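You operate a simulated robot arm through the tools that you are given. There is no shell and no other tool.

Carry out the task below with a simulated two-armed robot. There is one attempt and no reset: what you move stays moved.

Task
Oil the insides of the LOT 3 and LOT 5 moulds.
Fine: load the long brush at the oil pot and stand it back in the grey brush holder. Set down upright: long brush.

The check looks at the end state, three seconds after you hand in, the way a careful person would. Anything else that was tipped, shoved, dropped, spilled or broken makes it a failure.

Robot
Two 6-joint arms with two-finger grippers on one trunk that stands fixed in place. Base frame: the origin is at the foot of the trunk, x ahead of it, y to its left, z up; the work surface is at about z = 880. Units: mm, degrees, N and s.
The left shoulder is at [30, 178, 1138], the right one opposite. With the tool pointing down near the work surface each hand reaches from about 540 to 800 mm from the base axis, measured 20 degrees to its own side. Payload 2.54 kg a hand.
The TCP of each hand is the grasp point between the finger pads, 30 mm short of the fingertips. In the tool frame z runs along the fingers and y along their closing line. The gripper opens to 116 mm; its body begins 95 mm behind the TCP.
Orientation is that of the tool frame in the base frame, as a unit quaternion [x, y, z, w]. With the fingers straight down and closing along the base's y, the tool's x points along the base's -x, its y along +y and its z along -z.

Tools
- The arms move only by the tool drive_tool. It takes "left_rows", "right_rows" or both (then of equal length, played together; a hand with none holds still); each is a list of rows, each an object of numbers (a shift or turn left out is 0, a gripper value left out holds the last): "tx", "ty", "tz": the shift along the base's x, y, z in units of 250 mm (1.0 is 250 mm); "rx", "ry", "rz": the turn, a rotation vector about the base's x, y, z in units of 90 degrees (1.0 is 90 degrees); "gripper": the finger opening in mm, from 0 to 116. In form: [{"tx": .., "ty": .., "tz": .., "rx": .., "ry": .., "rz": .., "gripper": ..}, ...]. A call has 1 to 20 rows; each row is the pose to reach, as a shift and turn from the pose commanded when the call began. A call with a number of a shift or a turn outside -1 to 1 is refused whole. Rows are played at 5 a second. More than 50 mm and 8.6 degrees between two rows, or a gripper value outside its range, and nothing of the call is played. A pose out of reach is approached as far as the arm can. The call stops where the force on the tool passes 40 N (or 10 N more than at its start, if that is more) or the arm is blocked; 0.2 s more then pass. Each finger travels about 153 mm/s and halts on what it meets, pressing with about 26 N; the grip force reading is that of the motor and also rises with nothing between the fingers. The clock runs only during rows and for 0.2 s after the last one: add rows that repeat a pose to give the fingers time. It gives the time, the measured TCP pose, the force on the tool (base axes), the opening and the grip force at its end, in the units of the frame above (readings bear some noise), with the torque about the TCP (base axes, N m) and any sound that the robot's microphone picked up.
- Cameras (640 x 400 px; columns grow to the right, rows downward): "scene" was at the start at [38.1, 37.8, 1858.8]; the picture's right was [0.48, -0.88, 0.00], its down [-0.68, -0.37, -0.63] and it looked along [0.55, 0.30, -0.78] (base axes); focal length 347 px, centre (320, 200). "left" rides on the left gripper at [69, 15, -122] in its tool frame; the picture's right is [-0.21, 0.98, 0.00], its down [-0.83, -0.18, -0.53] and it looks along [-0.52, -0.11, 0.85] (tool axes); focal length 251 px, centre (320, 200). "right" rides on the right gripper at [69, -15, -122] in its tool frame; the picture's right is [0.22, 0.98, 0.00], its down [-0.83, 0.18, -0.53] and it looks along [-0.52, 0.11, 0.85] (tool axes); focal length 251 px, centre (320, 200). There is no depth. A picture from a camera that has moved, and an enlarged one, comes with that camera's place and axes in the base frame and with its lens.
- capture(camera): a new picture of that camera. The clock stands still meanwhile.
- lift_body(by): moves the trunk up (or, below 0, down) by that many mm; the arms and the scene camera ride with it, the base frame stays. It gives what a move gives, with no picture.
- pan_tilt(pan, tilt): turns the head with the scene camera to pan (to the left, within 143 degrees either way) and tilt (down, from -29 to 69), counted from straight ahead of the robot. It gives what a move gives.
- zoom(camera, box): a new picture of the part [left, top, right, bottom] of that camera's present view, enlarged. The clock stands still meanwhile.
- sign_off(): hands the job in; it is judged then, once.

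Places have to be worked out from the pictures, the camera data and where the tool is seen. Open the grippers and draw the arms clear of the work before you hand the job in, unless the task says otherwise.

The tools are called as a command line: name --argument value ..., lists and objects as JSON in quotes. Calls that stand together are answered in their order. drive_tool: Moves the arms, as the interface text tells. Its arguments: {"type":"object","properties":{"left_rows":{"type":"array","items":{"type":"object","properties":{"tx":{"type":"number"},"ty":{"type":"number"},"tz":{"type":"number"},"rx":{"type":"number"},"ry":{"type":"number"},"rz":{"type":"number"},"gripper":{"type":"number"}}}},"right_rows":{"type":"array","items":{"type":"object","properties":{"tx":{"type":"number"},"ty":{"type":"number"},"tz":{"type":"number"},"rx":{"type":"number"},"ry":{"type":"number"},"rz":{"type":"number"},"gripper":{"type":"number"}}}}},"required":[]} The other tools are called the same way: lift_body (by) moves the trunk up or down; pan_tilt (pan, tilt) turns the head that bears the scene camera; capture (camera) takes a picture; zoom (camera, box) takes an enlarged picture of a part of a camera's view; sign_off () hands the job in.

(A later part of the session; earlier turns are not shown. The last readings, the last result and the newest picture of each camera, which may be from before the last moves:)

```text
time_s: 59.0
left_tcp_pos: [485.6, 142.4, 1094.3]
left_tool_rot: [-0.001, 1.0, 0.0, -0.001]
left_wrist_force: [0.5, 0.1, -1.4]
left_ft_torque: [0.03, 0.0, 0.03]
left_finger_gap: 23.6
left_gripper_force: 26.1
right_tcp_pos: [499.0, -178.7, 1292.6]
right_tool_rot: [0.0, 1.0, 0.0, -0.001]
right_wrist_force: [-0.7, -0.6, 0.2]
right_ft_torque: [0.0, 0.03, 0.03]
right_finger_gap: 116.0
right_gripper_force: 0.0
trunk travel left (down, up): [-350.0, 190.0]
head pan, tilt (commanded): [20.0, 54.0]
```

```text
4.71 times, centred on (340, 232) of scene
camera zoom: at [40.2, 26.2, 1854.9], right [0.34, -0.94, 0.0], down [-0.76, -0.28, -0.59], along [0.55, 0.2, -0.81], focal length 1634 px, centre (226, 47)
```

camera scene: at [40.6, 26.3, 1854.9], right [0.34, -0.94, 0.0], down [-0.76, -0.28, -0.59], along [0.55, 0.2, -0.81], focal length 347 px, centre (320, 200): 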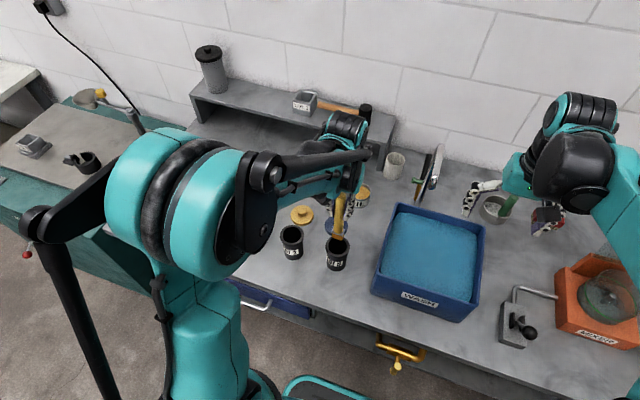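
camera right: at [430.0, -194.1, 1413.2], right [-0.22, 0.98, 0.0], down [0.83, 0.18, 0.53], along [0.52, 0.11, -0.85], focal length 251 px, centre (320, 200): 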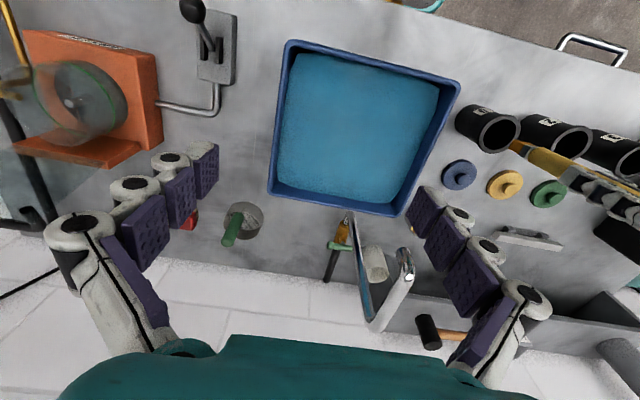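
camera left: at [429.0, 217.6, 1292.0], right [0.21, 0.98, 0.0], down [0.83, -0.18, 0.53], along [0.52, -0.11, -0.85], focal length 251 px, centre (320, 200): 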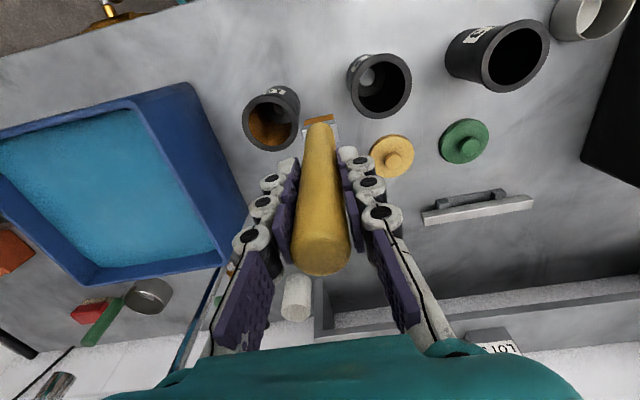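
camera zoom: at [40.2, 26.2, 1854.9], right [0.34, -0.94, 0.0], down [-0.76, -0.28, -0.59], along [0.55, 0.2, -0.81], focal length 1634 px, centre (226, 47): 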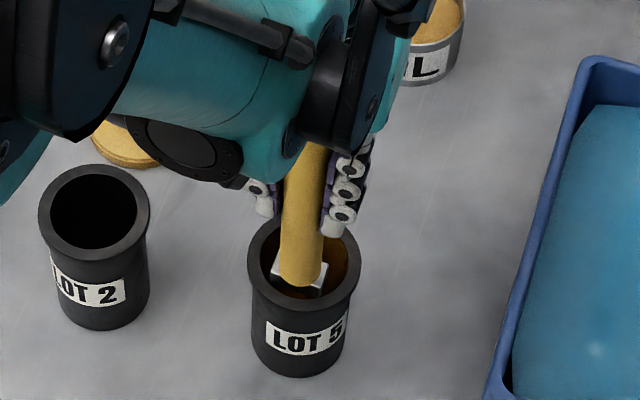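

LOT 5 shifted about 3 mm again, so I draw it gently back toward -x, recentre, lift out and move aside to check.

drive_tool --left_rows '[{"tx": -0.006}, {"tx": -0.012}, {"tx": -0.014}, {"tx": 0.01}, {"tx": 0.03}, {"tx": 0.046}, {"tx": 0.046, "tz": 0.06}, {"tx": 0.046, "tz": 0.12}, {"tx": 0.046, "tz": 0.18}, {"tx": 0.046, "tz": 0.24}, {"tx": 0.046, "tz": 0.3}, {"tx": 0.046, "ty": 0.06, "tz": 0.304}, {"tx": 0.046, "ty": 0.12, "tz": 0.304}, {"tx": 0.046, "ty": 0.18, "tz": 0.304}, {"tx": 0.046, "ty": 0.236, "tz": 0.304}, {"tx": 0.046, "ty": 0.236, "tz": 0.304}]'

zoom --camera "left" --box '[225, 70, 325, 160]'

zoom --camera "scene" --box '[300, 205, 380, 275]'

capture --camera "scene"

```text
time_s: 62.4
left_tcp_pos: [497.7, 200.6, 1169.4]
left_tool_rot: [0.0, 1.0, 0.0, -0.001]
left_wrist_force: [-0.5, 0.5, -0.6]
left_ft_torque: [0.03, 0.0, -0.03]
left_finger_gap: 23.7
left_gripper_force: 26.1
right_tcp_pos: [499.9, -177.9, 1291.5]
right_tool_rot: [0.0, 1.0, 0.0, 0.0]
right_wrist_force: [-0.4, -0.3, 0.2]
right_ft_torque: [0.04, 0.02, 0.01]
right_finger_gap: 116.2
right_gripper_force: 0.1
trunk travel left (down, up): [-350.0, 190.0]
head pan, tilt (commanded): [20.0, 54.0]
```

```text
4.44 times, centred on (275, 115) of left
camera zoom: at [429.3, 217.2, 1291.7], right [0.21, 0.98, 0.0], down [0.83, -0.18, 0.53], along [0.52, -0.11, -0.85], focal length 1118 px, centre (520, 578)
```

zoom: 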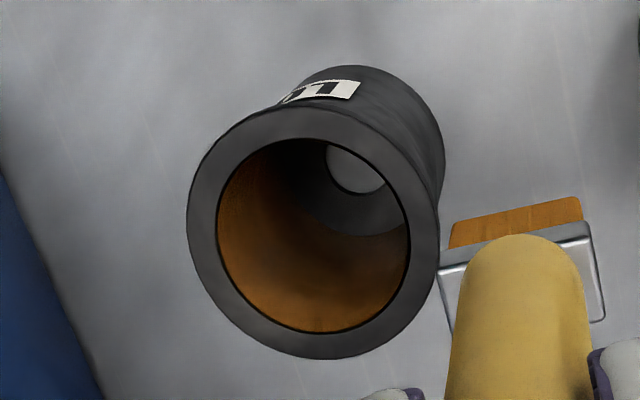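

```text
5.71 times, centred on (340, 240) of scene
camera zoom: at [40.1, 25.8, 1854.9], right [0.34, -0.94, 0.0], down [-0.76, -0.28, -0.59], along [0.55, 0.2, -0.81], focal length 1985 px, centre (206, -29)
```

zoom: 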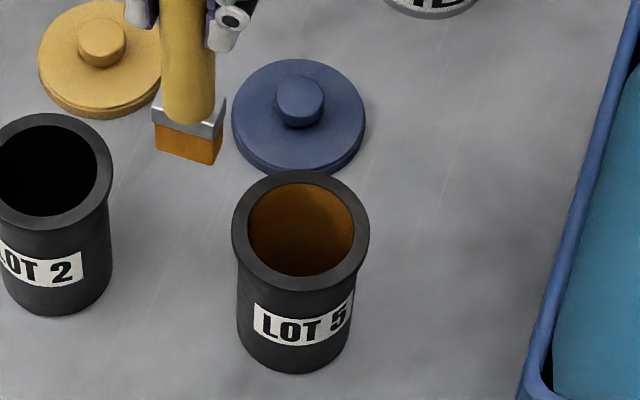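

```text
taken
camera scene: at [40.1, 25.8, 1854.9], right [0.34, -0.94, 0.0], down [-0.76, -0.28, -0.59], along [0.55, 0.2, -0.81], focal length 347 px, centre (320, 200)
```

scene: 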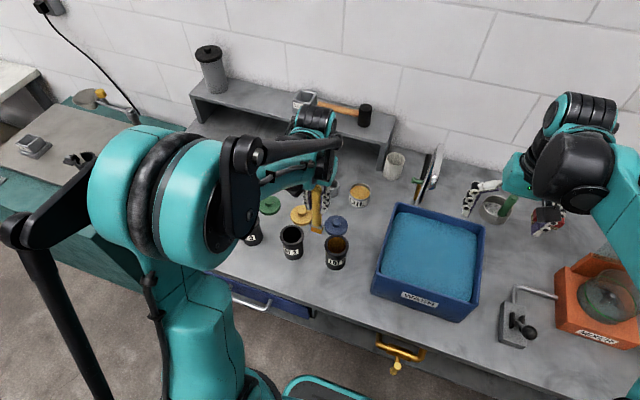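

LOT 5 now sits about 5 mm (+x, +y) from its start: its true start centre was nearer (494.5, 138.6), so my loops were centred slightly off. I go back in once more and draw it gently back toward -x and -y, which also strokes those walls.

drive_tool --left_rows '[{"ty": -0.06}, {"ty": -0.12}, {"ty": -0.18}, {"ty": -0.236}, {"ty": -0.236, "tz": -0.08}, {"ty": -0.236, "tz": -0.16}, {"ty": -0.236, "tz": -0.24}, {"ty": -0.236, "tz": -0.32}, {"ty": -0.236, "tz": -0.4}, {"ty": -0.236, "tz": -0.468}, {"tx": -0.024, "ty": -0.236, "tz": -0.468}, {"tx": -0.046, "ty": -0.236, "tz": -0.468}, {"tx": -0.058, "ty": -0.236, "tz": -0.468}, {"tx": -0.066, "ty": -0.236, "tz": -0.468}, {"tx": -0.036, "ty": -0.236, "tz": -0.468}, {"tx": -0.012, "ty": -0.236, "tz": -0.468}, {"tx": -0.012, "ty": -0.256, "tz": -0.468}, {"tx": -0.012, "ty": -0.27, "tz": -0.468}, {"tx": -0.012, "ty": -0.278, "tz": -0.468}, {"tx": -0.012, "ty": -0.284, "tz": -0.468}]'

zoom --camera "scene" --box '[300, 190, 380, 275]'

```text
time_s: 66.5
left_tcp_pos: [495.5, 129.9, 1052.8]
left_tool_rot: [-0.001, 1.0, 0.0, 0.001]
left_wrist_force: [-1.0, -0.4, -0.6]
left_ft_torque: [0.02, 0.03, -0.02]
left_finger_gap: 23.7
left_gripper_force: 26.2
right_tcp_pos: [498.8, -178.2, 1290.5]
right_tool_rot: [0.0, 1.0, 0.0, 0.0]
right_wrist_force: [-0.5, -0.2, -0.8]
right_ft_torque: [0.01, -0.02, 0.01]
right_finger_gap: 115.9
right_gripper_force: 0.0
trunk travel left (down, up): [-350.0, 190.0]
head pan, tilt (commanded): [20.0, 54.0]
```

```text
4.71 times, centred on (340, 232) of scene
camera zoom: at [40.3, 26.2, 1854.9], right [0.34, -0.94, 0.0], down [-0.76, -0.28, -0.59], along [0.55, 0.2, -0.81], focal length 1634 px, centre (226, 47)
```

zoom: 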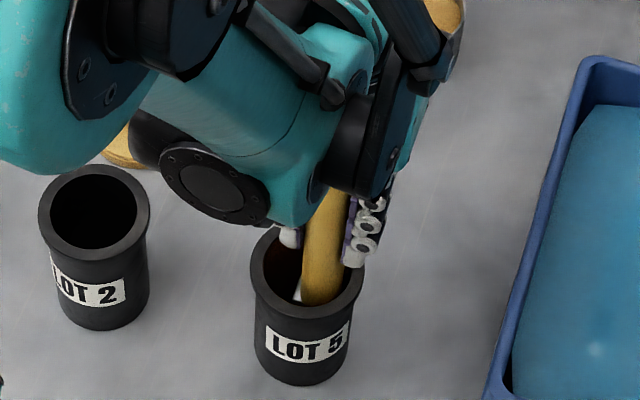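

LOT 5 is within about 3 mm of its start. I recentre, lift clear and head toward the holder: I'll set the brush in it briefly to re-grip higher on the handle, since the first dip pushed the handle up in the fingers.

drive_tool --left_rows '[{"tx": -0.004, "ty": 0.016}, {"tx": -0.01, "ty": 0.036}, {"tx": -0.01, "ty": 0.036, "tz": 0.06}, {"tx": -0.01, "ty": 0.036, "tz": 0.13}, {"tx": -0.01, "ty": 0.036, "tz": 0.2}, {"tx": -0.01, "ty": 0.036, "tz": 0.27}, {"tx": -0.01, "ty": 0.036, "tz": 0.34}, {"tx": -0.01, "ty": 0.036, "tz": 0.41}, {"tx": -0.01, "ty": 0.036, "tz": 0.47}, {"tx": 0.08, "ty": 0.07, "tz": 0.47}, {"tx": 0.17, "ty": 0.11, "tz": 0.47}, {"tx": 0.26, "ty": 0.15, "tz": 0.47}, {"tx": 0.35, "ty": 0.19, "tz": 0.47}, {"tx": 0.44, "ty": 0.24, "tz": 0.47}, {"tx": 0.53, "ty": 0.29, "tz": 0.47}, {"tx": 0.62, "ty": 0.33, "tz": 0.47}, {"tx": 0.71, "ty": 0.37, "tz": 0.47}, {"tx": 0.8, "ty": 0.4, "tz": 0.47}, {"tx": 0.88, "ty": 0.43, "tz": 0.47}, {"tx": 0.96, "ty": 0.445, "tz": 0.47}]'

zoom --camera "scene" --box '[300, 205, 380, 275]'

capture --camera "scene"

capture --camera "left"

```text
time_s: 70.8
left_tcp_pos: [735.1, 241.7, 1168.9]
left_tool_rot: [-0.001, 1.0, -0.001, -0.002]
left_wrist_force: [-0.1, 0.8, 0.0]
left_ft_torque: [0.01, -0.02, -0.01]
left_finger_gap: 23.6
left_gripper_force: 26.2
right_tcp_pos: [501.0, -177.2, 1291.4]
right_tool_rot: [0.001, 1.0, 0.001, 0.0]
right_wrist_force: [-0.4, -0.7, -1.0]
right_ft_torque: [-0.02, 0.04, 0.03]
right_finger_gap: 116.2
right_gripper_force: 0.1
trunk travel left (down, up): [-350.0, 190.0]
head pan, tilt (commanded): [20.0, 54.0]
```

```text
5.71 times, centred on (340, 240) of scene
camera zoom: at [41.7, 26.6, 1854.9], right [0.34, -0.94, 0.0], down [-0.76, -0.28, -0.59], along [0.55, 0.2, -0.81], focal length 1985 px, centre (206, -29)
```

zoom: 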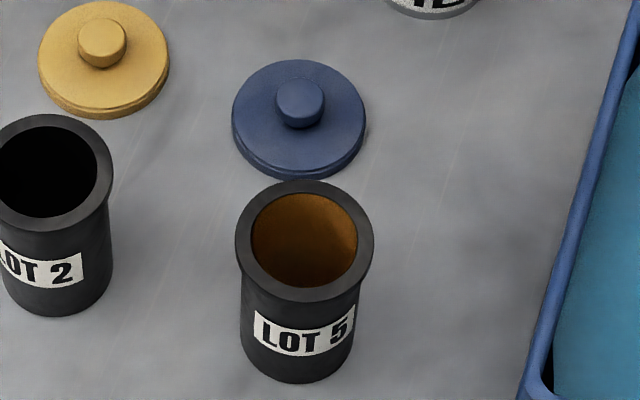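

```text
taken
camera scene: at [41.7, 26.6, 1854.9], right [0.34, -0.94, 0.0], down [-0.76, -0.28, -0.59], along [0.55, 0.2, -0.81], focal length 347 px, centre (320, 200)
```

scene: 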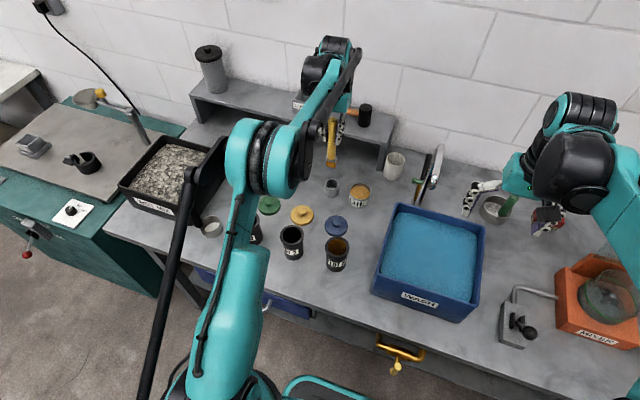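

```text
taken
camera left: at [667.4, 258.2, 1291.1], right [0.21, 0.98, 0.0], down [0.83, -0.18, 0.53], along [0.52, -0.11, -0.85], focal length 251 px, centre (320, 200)
```

left: 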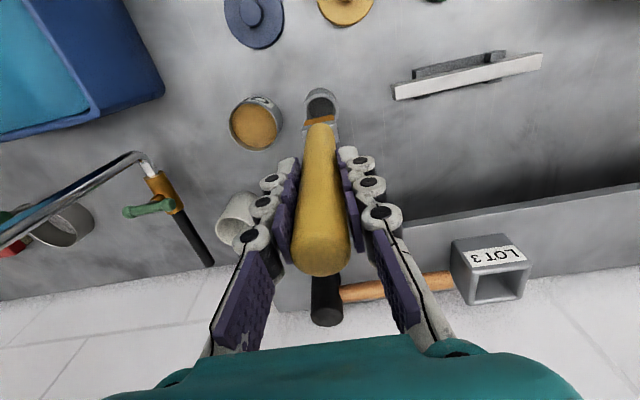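

LOT 5 stands within about 2 mm of its original place with amber walls. Now I align over the holder and lower to about 50 mm above its mouth to check.

drive_tool --left_rows '[{"tx": 0.02}, {"tx": 0.04}, {"tx": 0.06}, {"tx": 0.06, "tz": -0.06}, {"tx": 0.06, "tz": -0.12}, {"tx": 0.06, "tz": -0.18}, {"tx": 0.06, "tz": -0.24}, {"tx": 0.06, "tz": -0.24}]'

zoom --camera "left" --box '[270, 60, 370, 130]'

zoom --camera "scene" --box '[315, 140, 385, 200]'

```text
time_s: 72.5
left_tcp_pos: [749.9, 241.7, 1110.8]
left_tool_rot: [0.0, 1.0, 0.0, 0.0]
left_wrist_force: [-0.2, -1.1, -0.2]
left_ft_torque: [-0.01, 0.01, -0.01]
left_finger_gap: 23.9
left_gripper_force: 26.0
right_tcp_pos: [499.1, -179.8, 1292.2]
right_tool_rot: [0.001, 1.0, 0.0, 0.0]
right_wrist_force: [-0.1, 0.5, 0.0]
right_ft_torque: [0.01, -0.01, 0.0]
right_finger_gap: 116.0
right_gripper_force: 0.1
trunk travel left (down, up): [-350.0, 190.0]
head pan, tilt (commanded): [20.0, 54.0]
```

```text
5.71 times, centred on (320, 95) of left
camera zoom: at [681.4, 257.3, 1232.4], right [0.21, 0.98, 0.0], down [0.83, -0.18, 0.53], along [0.52, -0.11, -0.85], focal length 1437 px, centre (320, 800)
```

zoom: 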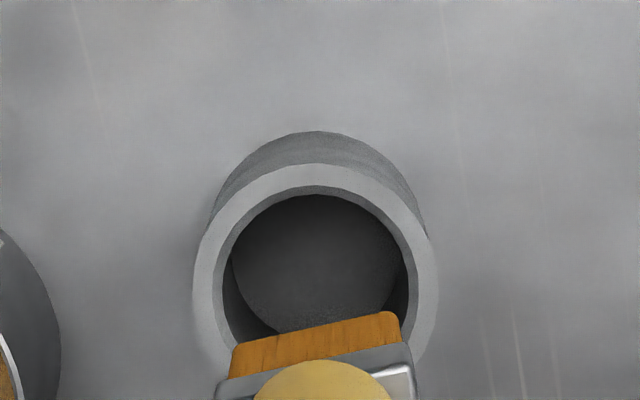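

```text
6.67 times, centred on (350, 170) of scene
camera zoom: at [39.9, 26.3, 1854.9], right [0.34, -0.94, 0.0], down [-0.76, -0.28, -0.59], along [0.55, 0.2, -0.81], focal length 2315 px, centre (120, 400)
```

zoom: 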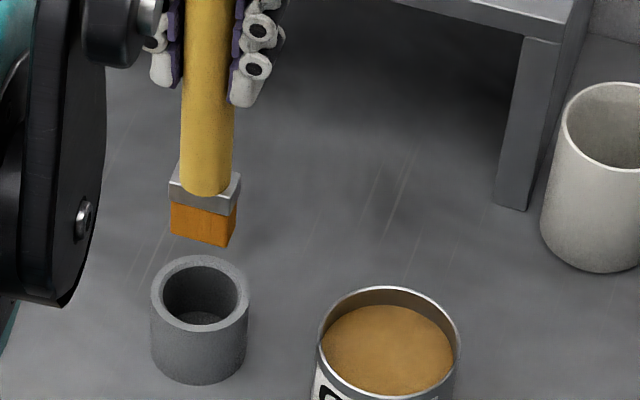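

Aligned within about 1–2 mm. I lower into the holder mouth first and check for side forces.

drive_tool --left_rows '[{"tz": -0.04}, {"tz": -0.08}, {"tz": -0.12}, {"tz": -0.15}, {"tz": -0.18}, {"tz": -0.21}, {"tz": -0.24}, {"tz": -0.26}, {"tz": -0.28}, {"tz": -0.28}]'

zoom --camera "scene" --box '[315, 140, 385, 200]'

zoom --camera "left" --box '[270, 60, 370, 130]'

```text
time_s: 74.8
left_tcp_pos: [750.2, 242.0, 1040.5]
left_tool_rot: [0.0, 1.0, 0.0, 0.001]
left_wrist_force: [-0.7, -0.6, -1.2]
left_ft_torque: [-0.02, 0.0, 0.0]
left_finger_gap: 23.8
left_gripper_force: 25.8
right_tcp_pos: [499.5, -178.2, 1291.7]
right_tool_rot: [0.001, 1.0, 0.0, 0.0]
right_wrist_force: [-0.9, -0.1, -0.7]
right_ft_torque: [0.0, 0.0, -0.01]
right_finger_gap: 116.0
right_gripper_force: 0.0
trunk travel left (down, up): [-350.0, 190.0]
head pan, tilt (commanded): [20.0, 54.0]
```

```text
6.67 times, centred on (350, 170) of scene
camera zoom: at [40.2, 26.3, 1854.9], right [0.34, -0.94, 0.0], down [-0.76, -0.28, -0.59], along [0.55, 0.2, -0.81], focal length 2315 px, centre (120, 400)
```

zoom: 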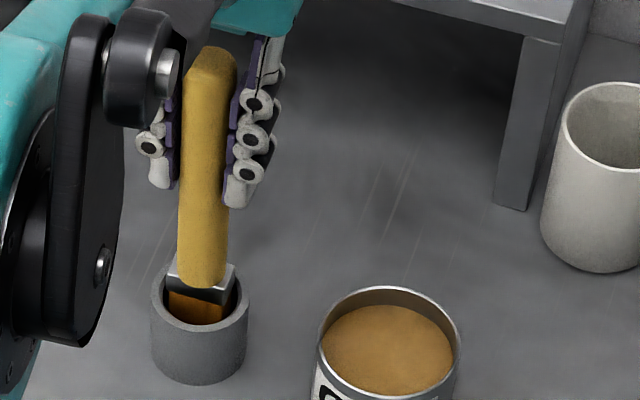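

```text
5.71 times, centred on (320, 95) of left
camera zoom: at [681.5, 257.2, 1162.3], right [0.21, 0.98, 0.0], down [0.83, -0.18, 0.53], along [0.52, -0.11, -0.85], focal length 1437 px, centre (320, 800)
```

zoom: 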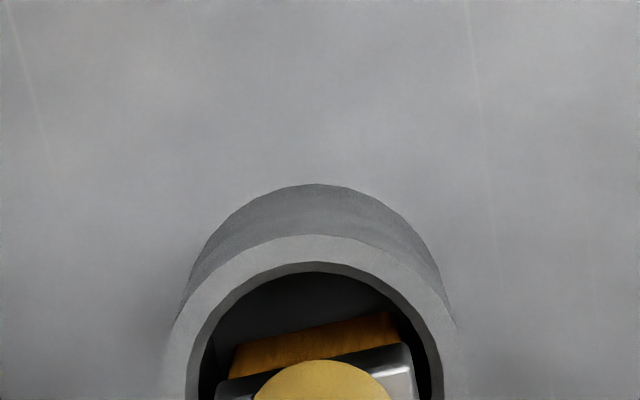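

The head is inside the holder without contact. I lower in small steps until it just touches the holder floor.

drive_tool --left_rows '[{"tz": -0.016}, {"tz": -0.032}, {"tz": -0.044}, {"tz": -0.052}, {"tz": -0.052}]'

drive_tool --left_rows '[{"tz": -0.008}, {"tz": -0.012}, {"tz": -0.012}]'

```text
time_s: 76.0
left_tcp_pos: [750.3, 241.6, 1026.9]
left_tool_rot: [0.001, 1.0, 0.0, -0.001]
left_wrist_force: [-1.0, -0.5, 0.0]
left_ft_torque: [-0.11, 0.13, -0.04]
left_finger_gap: 23.6
left_gripper_force: 25.7
right_tcp_pos: [499.0, -179.4, 1291.2]
right_tool_rot: [0.0, 1.0, 0.001, 0.001]
right_wrist_force: [-0.6, -0.1, 0.6]
right_ft_torque: [0.01, -0.03, 0.01]
right_finger_gap: 116.0
right_gripper_force: 0.1
trunk travel left (down, up): [-350.0, 190.0]
head pan, tilt (commanded): [20.0, 54.0]
```

```text
time_s: 76.8
left_tcp_pos: [749.5, 240.0, 1024.2]
left_tool_rot: [0.0, 1.0, -0.001, 0.001]
left_wrist_force: [-1.1, -1.4, -0.1]
left_ft_torque: [-0.12, 0.1, 0.01]
left_finger_gap: 23.8
left_gripper_force: 26.3
right_tcp_pos: [499.2, -177.7, 1291.9]
right_tool_rot: [0.0, 1.0, 0.0, 0.0]
right_wrist_force: [-0.1, -0.4, 0.0]
right_ft_torque: [0.0, -0.03, 0.01]
right_finger_gap: 116.0
right_gripper_force: 0.1
trunk travel left (down, up): [-350.0, 190.0]
head pan, tilt (commanded): [20.0, 54.0]
```

A small torque (about 1 N sideways) shows the ferrule corner brushing the +x/+y side of the holder, so I shift the hand 2 mm toward -x/-y and re-read before going down.

drive_tool --left_rows '[{"tx": -0.004, "ty": -0.004}, {"tx": -0.008, "ty": -0.008}, {"tx": -0.008, "ty": -0.008}]'

zoom --camera "scene" --box '[315, 140, 385, 200]'

```text
time_s: 77.5
left_tcp_pos: [748.4, 240.3, 1024.7]
left_tool_rot: [-0.001, 1.0, 0.0, 0.0]
left_wrist_force: [-0.4, 0.1, -0.7]
left_ft_torque: [0.01, 0.01, 0.03]
left_finger_gap: 23.8
left_gripper_force: 25.8
right_tcp_pos: [498.7, -179.2, 1291.8]
right_tool_rot: [0.0, 1.0, 0.001, 0.0]
right_wrist_force: [-0.1, -1.2, 0.0]
right_ft_torque: [0.0, -0.04, -0.01]
right_finger_gap: 116.0
right_gripper_force: 0.1
trunk travel left (down, up): [-350.0, 190.0]
head pan, tilt (commanded): [20.0, 54.0]
```

```text
6.67 times, centred on (350, 170) of scene
camera zoom: at [40.4, 26.5, 1854.9], right [0.34, -0.94, 0.0], down [-0.76, -0.28, -0.59], along [0.55, 0.2, -0.81], focal length 2315 px, centre (120, 400)
```

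zoom: 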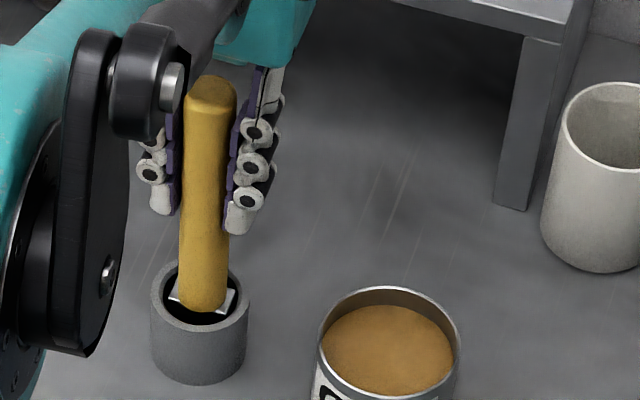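

Torque is back to zero. I continue down in fine steps to find the holder floor.

drive_tool --left_rows '[{"tz": -0.005}, {"tz": -0.01}, {"tz": -0.01}]'

drive_tool --left_rows '[{"tz": -0.004}, {"tz": -0.008}, {"tz": -0.008}]'

```text
time_s: 78.3
left_tcp_pos: [745.7, 237.8, 1022.7]
left_tool_rot: [-0.001, 1.0, 0.0, 0.0]
left_wrist_force: [3.5, 0.4, 16.5]
left_ft_torque: [0.11, -0.37, 0.02]
left_finger_gap: 23.6
left_gripper_force: 26.2
right_tcp_pos: [498.1, -179.3, 1292.5]
right_tool_rot: [0.0, 1.0, 0.0, 0.001]
right_wrist_force: [-0.6, 0.3, -0.4]
right_ft_torque: [0.0, 0.0, -0.04]
right_finger_gap: 116.1
right_gripper_force: 0.0
trunk travel left (down, up): [-350.0, 190.0]
head pan, tilt (commanded): [20.0, 54.0]
```

```text
time_s: 79.2
left_tcp_pos: [746.5, 238.4, 1021.0]
left_tool_rot: [0.0, 1.0, 0.001, 0.001]
left_wrist_force: [-0.3, 1.1, 18.5]
left_ft_torque: [0.01, 0.04, 0.01]
left_finger_gap: 23.8
left_gripper_force: 26.4
right_tcp_pos: [497.0, -177.7, 1292.7]
right_tool_rot: [-0.001, 1.0, 0.0, 0.001]
right_wrist_force: [-0.4, 0.6, 0.5]
right_ft_torque: [0.0, 0.0, 0.01]
right_finger_gap: 116.1
right_gripper_force: 0.0
trunk travel left (down, up): [-350.0, 190.0]
head pan, tilt (commanded): [20.0, 54.0]
```

Touchdown on the holder floor (18 N, from stiff contact). I relieve the load by raising about 2 mm, then open the fingers only slightly so the handle stays guided.

drive_tool --left_rows '[{"tz": 0.004}, {"tz": 0.008}, {"tz": 0.008}]'

drive_tool --left_rows '[{"gripper": 25.5}, {"gripper": 28}, {"gripper": 28}, {"gripper": 28}]'

zoom --camera "scene" --box '[315, 140, 385, 200]'

capture --camera "left"

```text
time_s: 80.0
left_tcp_pos: [747.3, 239.3, 1020.5]
left_tool_rot: [0.0, 1.0, 0.001, 0.0]
left_wrist_force: [0.3, 0.5, -0.9]
left_ft_torque: [0.0, 0.01, -0.03]
left_finger_gap: 23.5
left_gripper_force: 26.2
right_tcp_pos: [499.4, -178.2, 1290.0]
right_tool_rot: [0.0, 1.0, 0.001, 0.0]
right_wrist_force: [-0.2, -0.3, -0.5]
right_ft_torque: [-0.02, -0.02, -0.02]
right_finger_gap: 116.0
right_gripper_force: 0.0
trunk travel left (down, up): [-350.0, 190.0]
head pan, tilt (commanded): [20.0, 54.0]
```

```text
time_s: 81.0
left_tcp_pos: [747.7, 239.8, 1022.1]
left_tool_rot: [0.0, 1.0, -0.001, 0.0]
left_wrist_force: [-0.8, 0.4, -0.7]
left_ft_torque: [-0.06, 0.03, -0.03]
left_finger_gap: 28.1
left_gripper_force: 0.1
right_tcp_pos: [499.5, -178.7, 1291.0]
right_tool_rot: [0.001, 1.0, 0.0, 0.0]
right_wrist_force: [-0.3, -0.6, 0.1]
right_ft_torque: [0.02, 0.02, -0.02]
right_finger_gap: 116.1
right_gripper_force: 0.1
trunk travel left (down, up): [-350.0, 190.0]
head pan, tilt (commanded): [20.0, 54.0]
```

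```text
6.67 times, centred on (350, 170) of scene
camera zoom: at [40.3, 26.4, 1854.9], right [0.34, -0.94, 0.0], down [-0.76, -0.28, -0.59], along [0.55, 0.2, -0.81], focal length 2315 px, centre (120, 400)
```

zoom: 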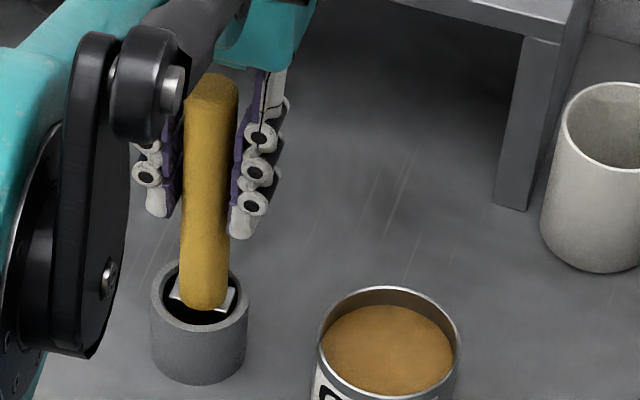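

```text
taken
camera left: at [679.2, 255.5, 1143.8], right [0.21, 0.98, 0.0], down [0.83, -0.18, 0.53], along [0.52, -0.11, -0.85], focal length 251 px, centre (320, 200)
```

left: 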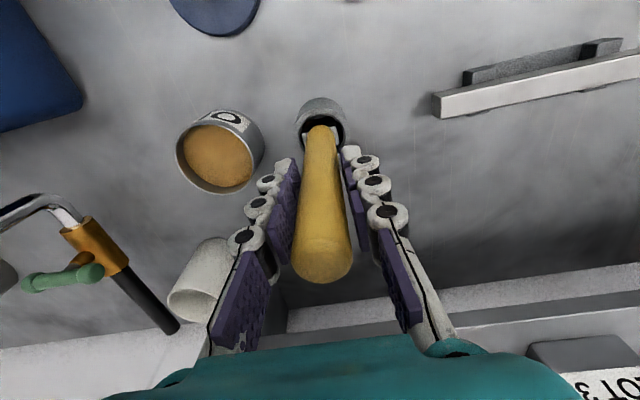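

The brush stands by itself, upright in the holder. I raise the hand 20 mm with the fingers loosely around the handle and re-grip.

drive_tool --left_rows '[{"tz": 0.02, "gripper": 32}, {"tz": 0.04, "gripper": 32}, {"tz": 0.06, "gripper": 32}, {"tz": 0.08, "gripper": 32}, {"tz": 0.084, "gripper": 32}, {"tz": 0.084, "gripper": 28}, {"tz": 0.084, "gripper": 24}, {"tz": 0.084, "gripper": 12}, {"tz": 0.084, "gripper": 12}, {"tz": 0.084, "gripper": 12}]'

zoom --camera "scene" --box '[315, 130, 385, 200]'

capture --camera "left"

```text
time_s: 83.2
left_tcp_pos: [747.8, 239.6, 1043.2]
left_tool_rot: [-0.001, 1.0, 0.0, -0.001]
left_wrist_force: [-0.1, -0.1, 0.3]
left_ft_torque: [-0.04, 0.01, -0.01]
left_finger_gap: 23.8
left_gripper_force: 26.1
right_tcp_pos: [500.1, -178.8, 1292.4]
right_tool_rot: [0.0, 1.0, 0.0, 0.0]
right_wrist_force: [-0.1, 0.4, 0.0]
right_ft_torque: [0.0, 0.01, 0.01]
right_finger_gap: 116.1
right_gripper_force: 0.2
trunk travel left (down, up): [-350.0, 190.0]
head pan, tilt (commanded): [20.0, 54.0]
```

```text
5.71 times, centred on (350, 165) of scene
camera zoom: at [40.2, 26.3, 1854.9], right [0.34, -0.94, 0.0], down [-0.76, -0.28, -0.59], along [0.55, 0.2, -0.81], focal length 1985 px, centre (149, 400)
```

zoom: 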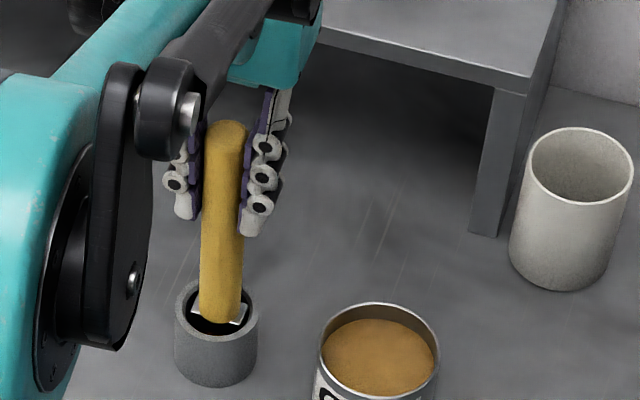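

```text
taken
camera left: at [679.0, 255.6, 1164.8], right [0.21, 0.98, 0.0], down [0.83, -0.18, 0.53], along [0.52, -0.11, -0.85], focal length 251 px, centre (320, 200)
```

left: 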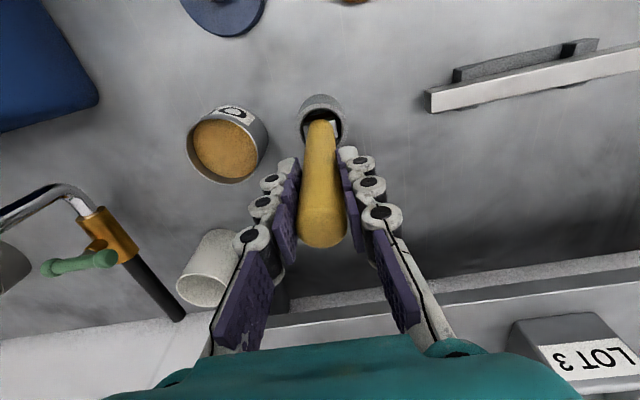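

Re-gripped (gap 23.8 mm, 26 N) with the tip now about 156 mm below the TCP. I lift straight out and move over the oil pot.

drive_tool --left_rows '[{"tz": 0.02}, {"tz": 0.05}, {"tz": 0.09}, {"tz": 0.14}, {"tz": 0.2}, {"tz": 0.26}, {"tz": 0.32}, {"tz": 0.36}, {"tz": 0.36, "ty": -0.06}, {"tz": 0.36, "ty": -0.14}, {"tz": 0.36, "ty": -0.22}, {"tz": 0.36, "ty": -0.3}, {"tz": 0.36, "ty": -0.36}, {"tz": 0.36, "ty": -0.396}, {"tz": 0.36, "ty": -0.396}]'

zoom --camera "scene" --box '[310, 130, 400, 215]'

zoom --camera "left" --box '[250, 50, 400, 150]'

```text
time_s: 86.3
left_tcp_pos: [748.4, 140.8, 1134.4]
left_tool_rot: [-0.001, 1.0, 0.0, 0.0]
left_wrist_force: [-0.9, 0.7, -1.4]
left_ft_torque: [0.02, 0.04, -0.02]
left_finger_gap: 23.5
left_gripper_force: 25.8
right_tcp_pos: [500.0, -178.0, 1290.6]
right_tool_rot: [0.0, 1.0, 0.0, -0.001]
right_wrist_force: [0.2, 0.3, -0.5]
right_ft_torque: [0.03, 0.0, 0.01]
right_finger_gap: 116.0
right_gripper_force: 0.1
trunk travel left (down, up): [-350.0, 190.0]
head pan, tilt (commanded): [20.0, 54.0]
```

```text
4.71 times, centred on (355, 172) of scene
camera zoom: at [40.3, 26.6, 1854.9], right [0.34, -0.94, 0.0], down [-0.76, -0.28, -0.59], along [0.55, 0.2, -0.81], focal length 1634 px, centre (155, 329)
```

zoom: 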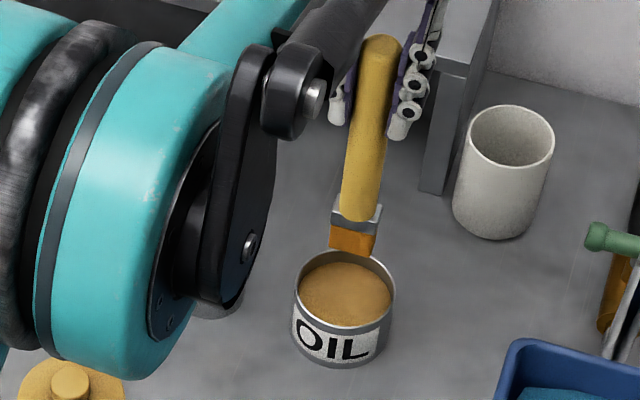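

```text
4.00 times, centred on (325, 100) of left
camera zoom: at [679.4, 157.1, 1255.0], right [0.21, 0.98, 0.0], down [0.83, -0.18, 0.53], along [0.52, -0.11, -0.85], focal length 1006 px, centre (300, 600)
```

zoom: 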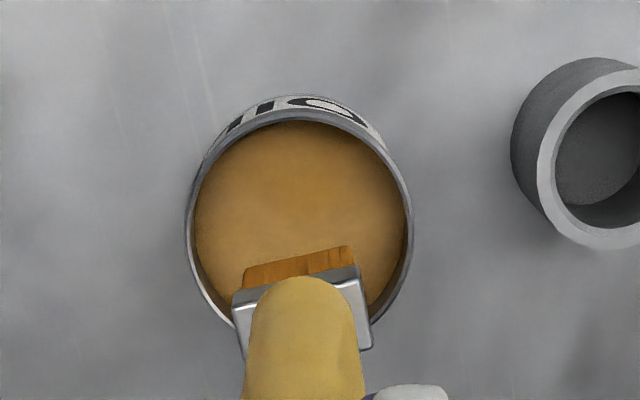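

Centred over the pot. I lower to just above the oil (expected contact at TCP ≈ 1072), then touch in very fine steps so the handle isn't pushed up again.

drive_tool --left_rows '[{"tz": -0.05}, {"tz": -0.1}, {"tz": -0.15}, {"tz": -0.19}, {"tz": -0.22}, {"tz": -0.236}, {"tz": -0.236}]'

drive_tool --left_rows '[{"tz": -0.003}, {"tz": -0.006}, {"tz": -0.006}]'

zoom --camera "scene" --box '[310, 130, 400, 215]'

```text
time_s: 88.0
left_tcp_pos: [748.0, 140.1, 1073.8]
left_tool_rot: [0.0, 1.0, -0.001, 0.0]
left_wrist_force: [0.1, -0.2, -0.6]
left_ft_torque: [0.02, 0.03, 0.01]
left_finger_gap: 23.6
left_gripper_force: 26.3
right_tcp_pos: [500.8, -178.8, 1291.2]
right_tool_rot: [0.0, 1.0, -0.001, 0.0]
right_wrist_force: [0.3, -0.4, 0.1]
right_ft_torque: [0.0, -0.04, 0.02]
right_finger_gap: 116.1
right_gripper_force: 0.0
trunk travel left (down, up): [-350.0, 190.0]
head pan, tilt (commanded): [20.0, 54.0]
```

```text
time_s: 88.8
left_tcp_pos: [747.2, 140.1, 1073.2]
left_tool_rot: [0.0, 1.0, 0.0, 0.0]
left_wrist_force: [0.2, -0.4, 3.7]
left_ft_torque: [-0.04, -0.17, 0.04]
left_finger_gap: 23.7
left_gripper_force: 25.8
right_tcp_pos: [499.2, -178.5, 1290.9]
right_tool_rot: [0.0, 1.0, 0.0, 0.0]
right_wrist_force: [-0.1, -0.2, -0.7]
right_ft_torque: [-0.01, -0.01, 0.03]
right_finger_gap: 115.7
right_gripper_force: 0.0
trunk travel left (down, up): [-350.0, 190.0]
head pan, tilt (commanded): [20.0, 54.0]
```

```text
4.71 times, centred on (355, 172) of scene
camera zoom: at [39.9, 26.2, 1855.0], right [0.34, -0.94, 0.0], down [-0.76, -0.28, -0.59], along [0.55, 0.2, -0.81], focal length 1634 px, centre (155, 329)
```

zoom: 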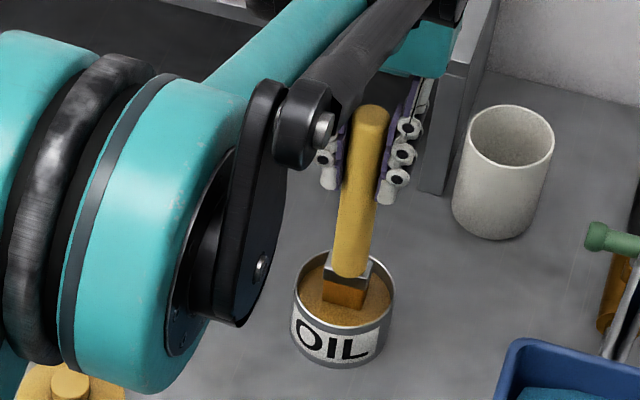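

Touched the oil with just 3.7 N, so the grip is unchanged. I lift out, let it drain a moment over the pot, then carry it high toward LOT 3.

drive_tool --left_rows '[{"tz": 0.02}, {"tz": 0.06}, {"tz": 0.12}, {"tz": 0.12}, {"tz": 0.12}, {"tz": 0.19}, {"tz": 0.26}, {"tz": 0.33}, {"tz": 0.4}, {"tz": 0.468}, {"tx": -0.05, "ty": 0.053, "tz": 0.468}, {"tx": -0.1, "ty": 0.106, "tz": 0.468}, {"tx": -0.15, "ty": 0.159, "tz": 0.468}, {"tx": -0.2, "ty": 0.212, "tz": 0.468}, {"tx": -0.26, "ty": 0.275, "tz": 0.468}, {"tx": -0.32, "ty": 0.34, "tz": 0.468}, {"tx": -0.38, "ty": 0.404, "tz": 0.468}, {"tx": -0.44, "ty": 0.467, "tz": 0.468}, {"tx": -0.48, "ty": 0.51, "tz": 0.468}, {"tx": -0.52, "ty": 0.551, "tz": 0.468}]'

drive_tool --left_rows '[{"tx": -0.06, "ty": 0.063}, {"tx": -0.12, "ty": 0.127}, {"tx": -0.18, "ty": 0.19}, {"tx": -0.24, "ty": 0.254}, {"tx": -0.3, "ty": 0.317}, {"tx": -0.36, "ty": 0.38}, {"tx": -0.42, "ty": 0.444}, {"tx": -0.47, "ty": 0.5}, {"tx": -0.5, "ty": 0.53}, {"tx": -0.52, "ty": 0.551}, {"tx": -0.52, "ty": 0.551}]'

capture --camera "left"

capture --camera "scene"

capture --camera "right"

```text
time_s: 93.0
left_tcp_pos: [616.9, 279.0, 1188.9]
left_tool_rot: [0.0, 1.0, 0.0, 0.0]
left_wrist_force: [-0.4, 0.6, -0.5]
left_ft_torque: [0.0, -0.03, 0.0]
left_finger_gap: 23.6
left_gripper_force: 26.0
right_tcp_pos: [498.3, -178.2, 1292.2]
right_tool_rot: [0.0, 1.0, 0.0, 0.0]
right_wrist_force: [-0.5, -0.8, 0.4]
right_ft_torque: [-0.01, -0.01, -0.01]
right_finger_gap: 116.1
right_gripper_force: 0.0
trunk travel left (down, up): [-350.0, 190.0]
head pan, tilt (commanded): [20.0, 54.0]
```

```text
time_s: 95.3
left_tcp_pos: [488.2, 415.7, 1189.5]
left_tool_rot: [-0.001, 1.0, 0.001, -0.001]
left_wrist_force: [-0.1, -0.5, -0.1]
left_ft_torque: [0.03, 0.02, 0.01]
left_finger_gap: 23.9
left_gripper_force: 26.0
right_tcp_pos: [498.9, -178.9, 1291.8]
right_tool_rot: [0.0, 1.0, 0.0, 0.0]
right_wrist_force: [0.0, 0.6, -0.1]
right_ft_torque: [0.0, 0.01, 0.01]
right_finger_gap: 116.0
right_gripper_force: 0.0
trunk travel left (down, up): [-350.0, 190.0]
head pan, tilt (commanded): [20.0, 54.0]
```

```text
taken
camera left: at [418.9, 432.1, 1310.9], right [0.21, 0.98, 0.0], down [0.83, -0.18, 0.53], along [0.52, -0.11, -0.85], focal length 251 px, centre (320, 200)
```

left: 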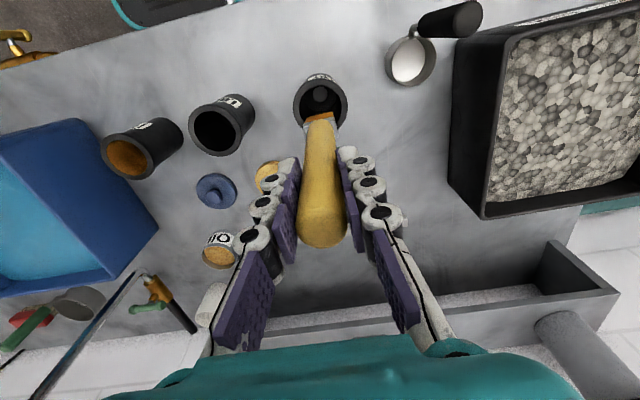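

```text
taken
camera scene: at [40.3, 26.3, 1854.9], right [0.34, -0.94, 0.0], down [-0.76, -0.28, -0.59], along [0.55, 0.2, -0.81], focal length 347 px, centre (320, 200)
```

scene: 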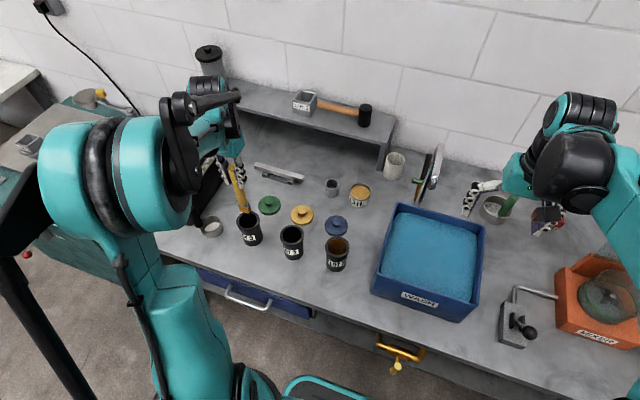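

```text
taken
camera right: at [429.8, -194.0, 1413.2], right [-0.22, 0.98, 0.0], down [0.83, 0.18, 0.53], along [0.52, 0.11, -0.85], focal length 251 px, centre (320, 200)
```

right: 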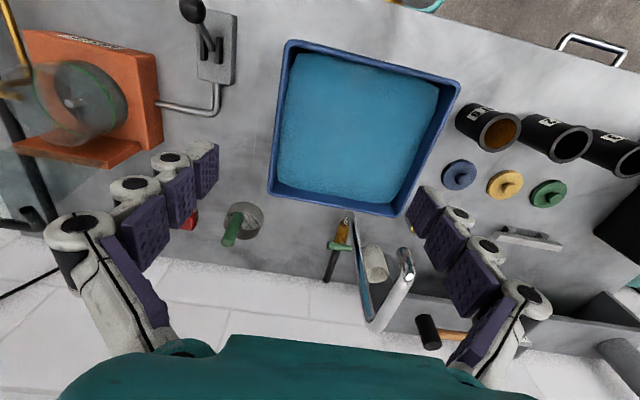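

I zoom on LOT 3 from both cameras to centre the brush properly this time.

zoom --camera "left" --box '[270, 60, 370, 140]'

zoom --camera "scene" --box '[215, 180, 295, 250]'

```text
5.00 times, centred on (320, 100) of left
camera zoom: at [418.9, 432.1, 1310.9], right [0.21, 0.98, 0.0], down [0.83, -0.18, 0.53], along [0.52, -0.11, -0.85], focal length 1257 px, centre (320, 700)
```

zoom: 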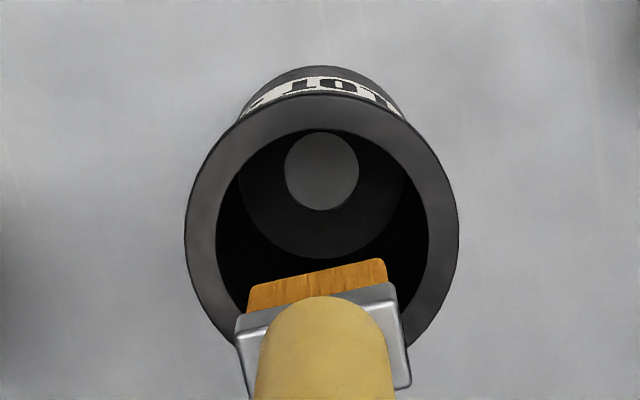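

```text
5.71 times, centred on (255, 215) of scene
camera zoom: at [40.3, 26.3, 1854.9], right [0.34, -0.94, 0.0], down [-0.76, -0.28, -0.59], along [0.55, 0.2, -0.81], focal length 1985 px, centre (691, 114)
```

zoom: 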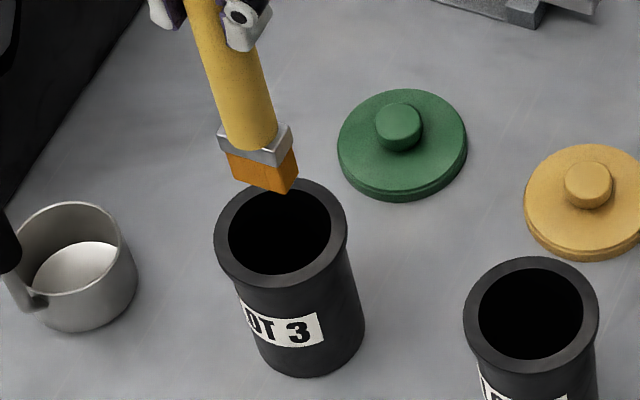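

By the scene view the tip is about 1.4 mm toward +x of LOT 3's mouth centre and exact in y. I correct that and lower centrally into LOT 3, staying off the floor.

drive_tool --left_rows '[{"tx": -0.005}, {"tx": -0.005, "tz": -0.05}, {"tx": -0.005, "tz": -0.1}, {"tx": -0.005, "tz": -0.15}, {"tx": -0.005, "tz": -0.2}, {"tx": -0.005, "tz": -0.25}, {"tx": -0.005, "tz": -0.3}, {"tx": -0.005, "tz": -0.35}, {"tx": -0.005, "tz": -0.4}, {"tx": -0.005, "tz": -0.44}, {"tx": -0.005, "tz": -0.48}, {"tx": -0.005, "tz": -0.516}, {"tx": -0.005, "tz": -0.516}]'

zoom --camera "scene" --box '[215, 180, 295, 250]'

zoom --camera "left" --box '[250, 80, 390, 180]'

```text
time_s: 98.2
left_tcp_pos: [487.0, 416.3, 1060.0]
left_tool_rot: [-0.001, 1.0, 0.0, 0.0]
left_wrist_force: [0.1, -0.6, -1.4]
left_ft_torque: [-0.01, 0.02, -0.01]
left_finger_gap: 23.5
left_gripper_force: 26.0
right_tcp_pos: [498.4, -178.6, 1292.3]
right_tool_rot: [0.0, 1.0, 0.0, 0.0]
right_wrist_force: [0.3, -0.4, 0.7]
right_ft_torque: [0.01, -0.01, -0.02]
right_finger_gap: 116.0
right_gripper_force: 0.0
trunk travel left (down, up): [-350.0, 190.0]
head pan, tilt (commanded): [20.0, 54.0]
```

```text
5.71 times, centred on (255, 215) of scene
camera zoom: at [39.9, 26.3, 1854.9], right [0.34, -0.94, 0.0], down [-0.76, -0.28, -0.59], along [0.55, 0.2, -0.81], focal length 1985 px, centre (691, 114)
```

zoom: 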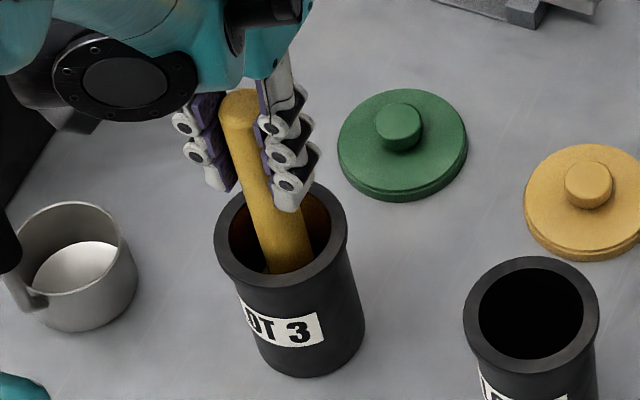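

```text
4.00 times, centred on (320, 130) of left
camera zoom: at [417.6, 432.5, 1182.6], right [0.21, 0.98, 0.0], down [0.83, -0.18, 0.53], along [0.52, -0.11, -0.85], focal length 1006 px, centre (320, 480)
```

zoom: 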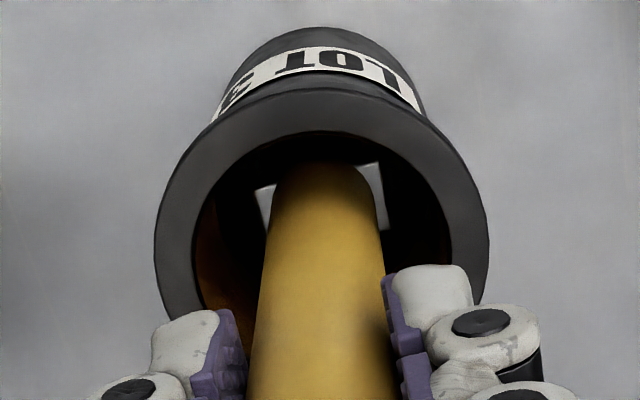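

Even the central pass starts tinting the wall, so firm contact isn't needed. I make a smaller contact-free loop (±8 mm x, ±5 mm y) at this depth.

drive_tool --left_rows '[{"tx": -0.016}, {"tx": -0.034}, {"tx": -0.028, "ty": -0.01}, {"tx": -0.016, "ty": -0.018}, {"tx": 0.0, "ty": -0.022}, {"tx": 0.016, "ty": -0.018}, {"tx": 0.028, "ty": -0.01}, {"tx": 0.034, "ty": 0.0}, {"tx": 0.028, "ty": 0.01}, {"tx": 0.016, "ty": 0.018}, {"tx": 0.0, "ty": 0.022}, {"tx": -0.016, "ty": 0.018}, {"tx": -0.028, "ty": 0.01}, {"tx": -0.034, "ty": 0.0}, {"tx": -0.016, "ty": 0.0}, {"tx": 0.0, "ty": 0.0}]'

zoom --camera "scene" --box '[215, 180, 295, 250]'

zoom --camera "left" --box '[250, 80, 390, 180]'

```text
time_s: 101.5
left_tcp_pos: [486.8, 416.2, 1060.0]
left_tool_rot: [0.0, 1.0, 0.0, 0.0]
left_wrist_force: [0.9, 0.2, -1.2]
left_ft_torque: [-0.01, -0.04, 0.03]
left_finger_gap: 23.6
left_gripper_force: 26.0
right_tcp_pos: [500.2, -178.1, 1290.7]
right_tool_rot: [0.0, 1.0, 0.0, 0.0]
right_wrist_force: [0.7, 0.7, -0.8]
right_ft_torque: [0.02, 0.02, 0.0]
right_finger_gap: 115.9
right_gripper_force: 0.0
trunk travel left (down, up): [-350.0, 190.0]
head pan, tilt (commanded): [20.0, 54.0]
```

```text
5.71 times, centred on (255, 215) of scene
camera zoom: at [40.3, 26.4, 1854.9], right [0.34, -0.94, 0.0], down [-0.76, -0.28, -0.59], along [0.55, 0.2, -0.81], focal length 1985 px, centre (691, 114)
```

zoom: 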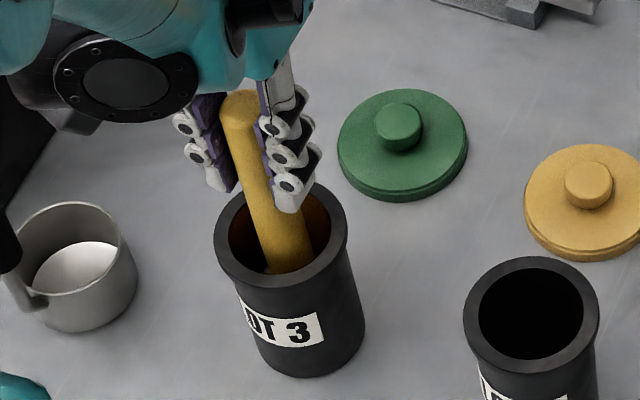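

```text
4.00 times, centred on (320, 130) of left
camera zoom: at [417.7, 432.2, 1182.2], right [0.21, 0.98, 0.0], down [0.83, -0.18, 0.53], along [0.52, -0.11, -0.85], focal length 1006 px, centre (320, 480)
```

zoom: 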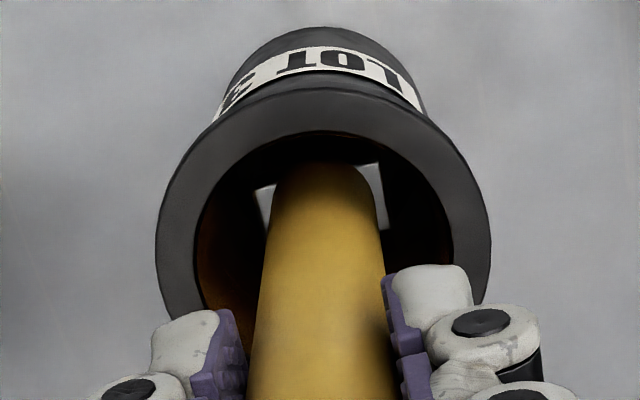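

LOT 3 hasn't moved at all and its walls are tinting. I now go lower in small steps to reach the floor ring of LOT 3.

drive_tool --left_rows '[{"tz": -0.016}, {"tz": -0.032}, {"tz": -0.048}, {"tz": -0.048}]'

drive_tool --left_rows '[{"tz": -0.006}, {"tz": -0.01}, {"tz": -0.01}]'

zoom --camera "scene" --box '[215, 180, 295, 250]'

```text
time_s: 102.5
left_tcp_pos: [485.1, 415.3, 1047.9]
left_tool_rot: [0.0, 1.0, 0.0, -0.001]
left_wrist_force: [-0.6, -0.2, -0.6]
left_ft_torque: [-0.03, 0.01, 0.01]
left_finger_gap: 23.7
left_gripper_force: 25.6
right_tcp_pos: [498.2, -178.2, 1291.4]
right_tool_rot: [0.0, 1.0, 0.001, 0.0]
right_wrist_force: [-0.5, -0.3, -0.3]
right_ft_torque: [0.0, -0.04, -0.01]
right_finger_gap: 116.2
right_gripper_force: 0.1
trunk travel left (down, up): [-350.0, 190.0]
head pan, tilt (commanded): [20.0, 54.0]
```

```text
time_s: 103.3
left_tcp_pos: [485.9, 416.6, 1045.2]
left_tool_rot: [0.0, 1.0, 0.0, 0.0]
left_wrist_force: [-0.7, 0.3, -0.5]
left_ft_torque: [-0.04, 0.04, 0.03]
left_finger_gap: 23.7
left_gripper_force: 26.3
right_tcp_pos: [499.1, -179.2, 1291.7]
right_tool_rot: [0.001, 1.0, -0.001, -0.001]
right_wrist_force: [0.5, -0.6, 0.4]
right_ft_torque: [-0.02, -0.01, -0.02]
right_finger_gap: 116.2
right_gripper_force: 0.0
trunk travel left (down, up): [-350.0, 190.0]
head pan, tilt (commanded): [20.0, 54.0]
```

```text
5.71 times, centred on (255, 215) of scene
camera zoom: at [40.2, 26.5, 1854.9], right [0.34, -0.94, 0.0], down [-0.76, -0.28, -0.59], along [0.55, 0.2, -0.81], focal length 1985 px, centre (691, 114)
```

zoom: 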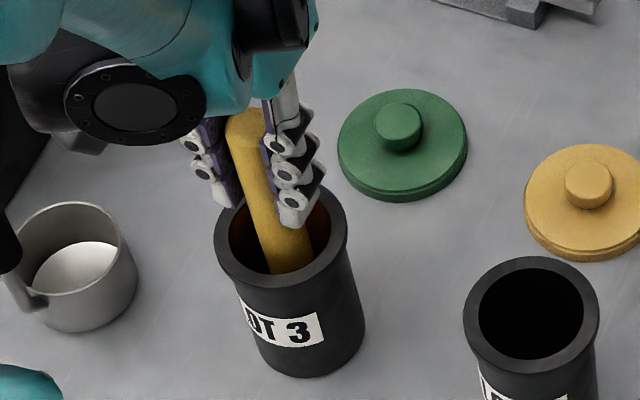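

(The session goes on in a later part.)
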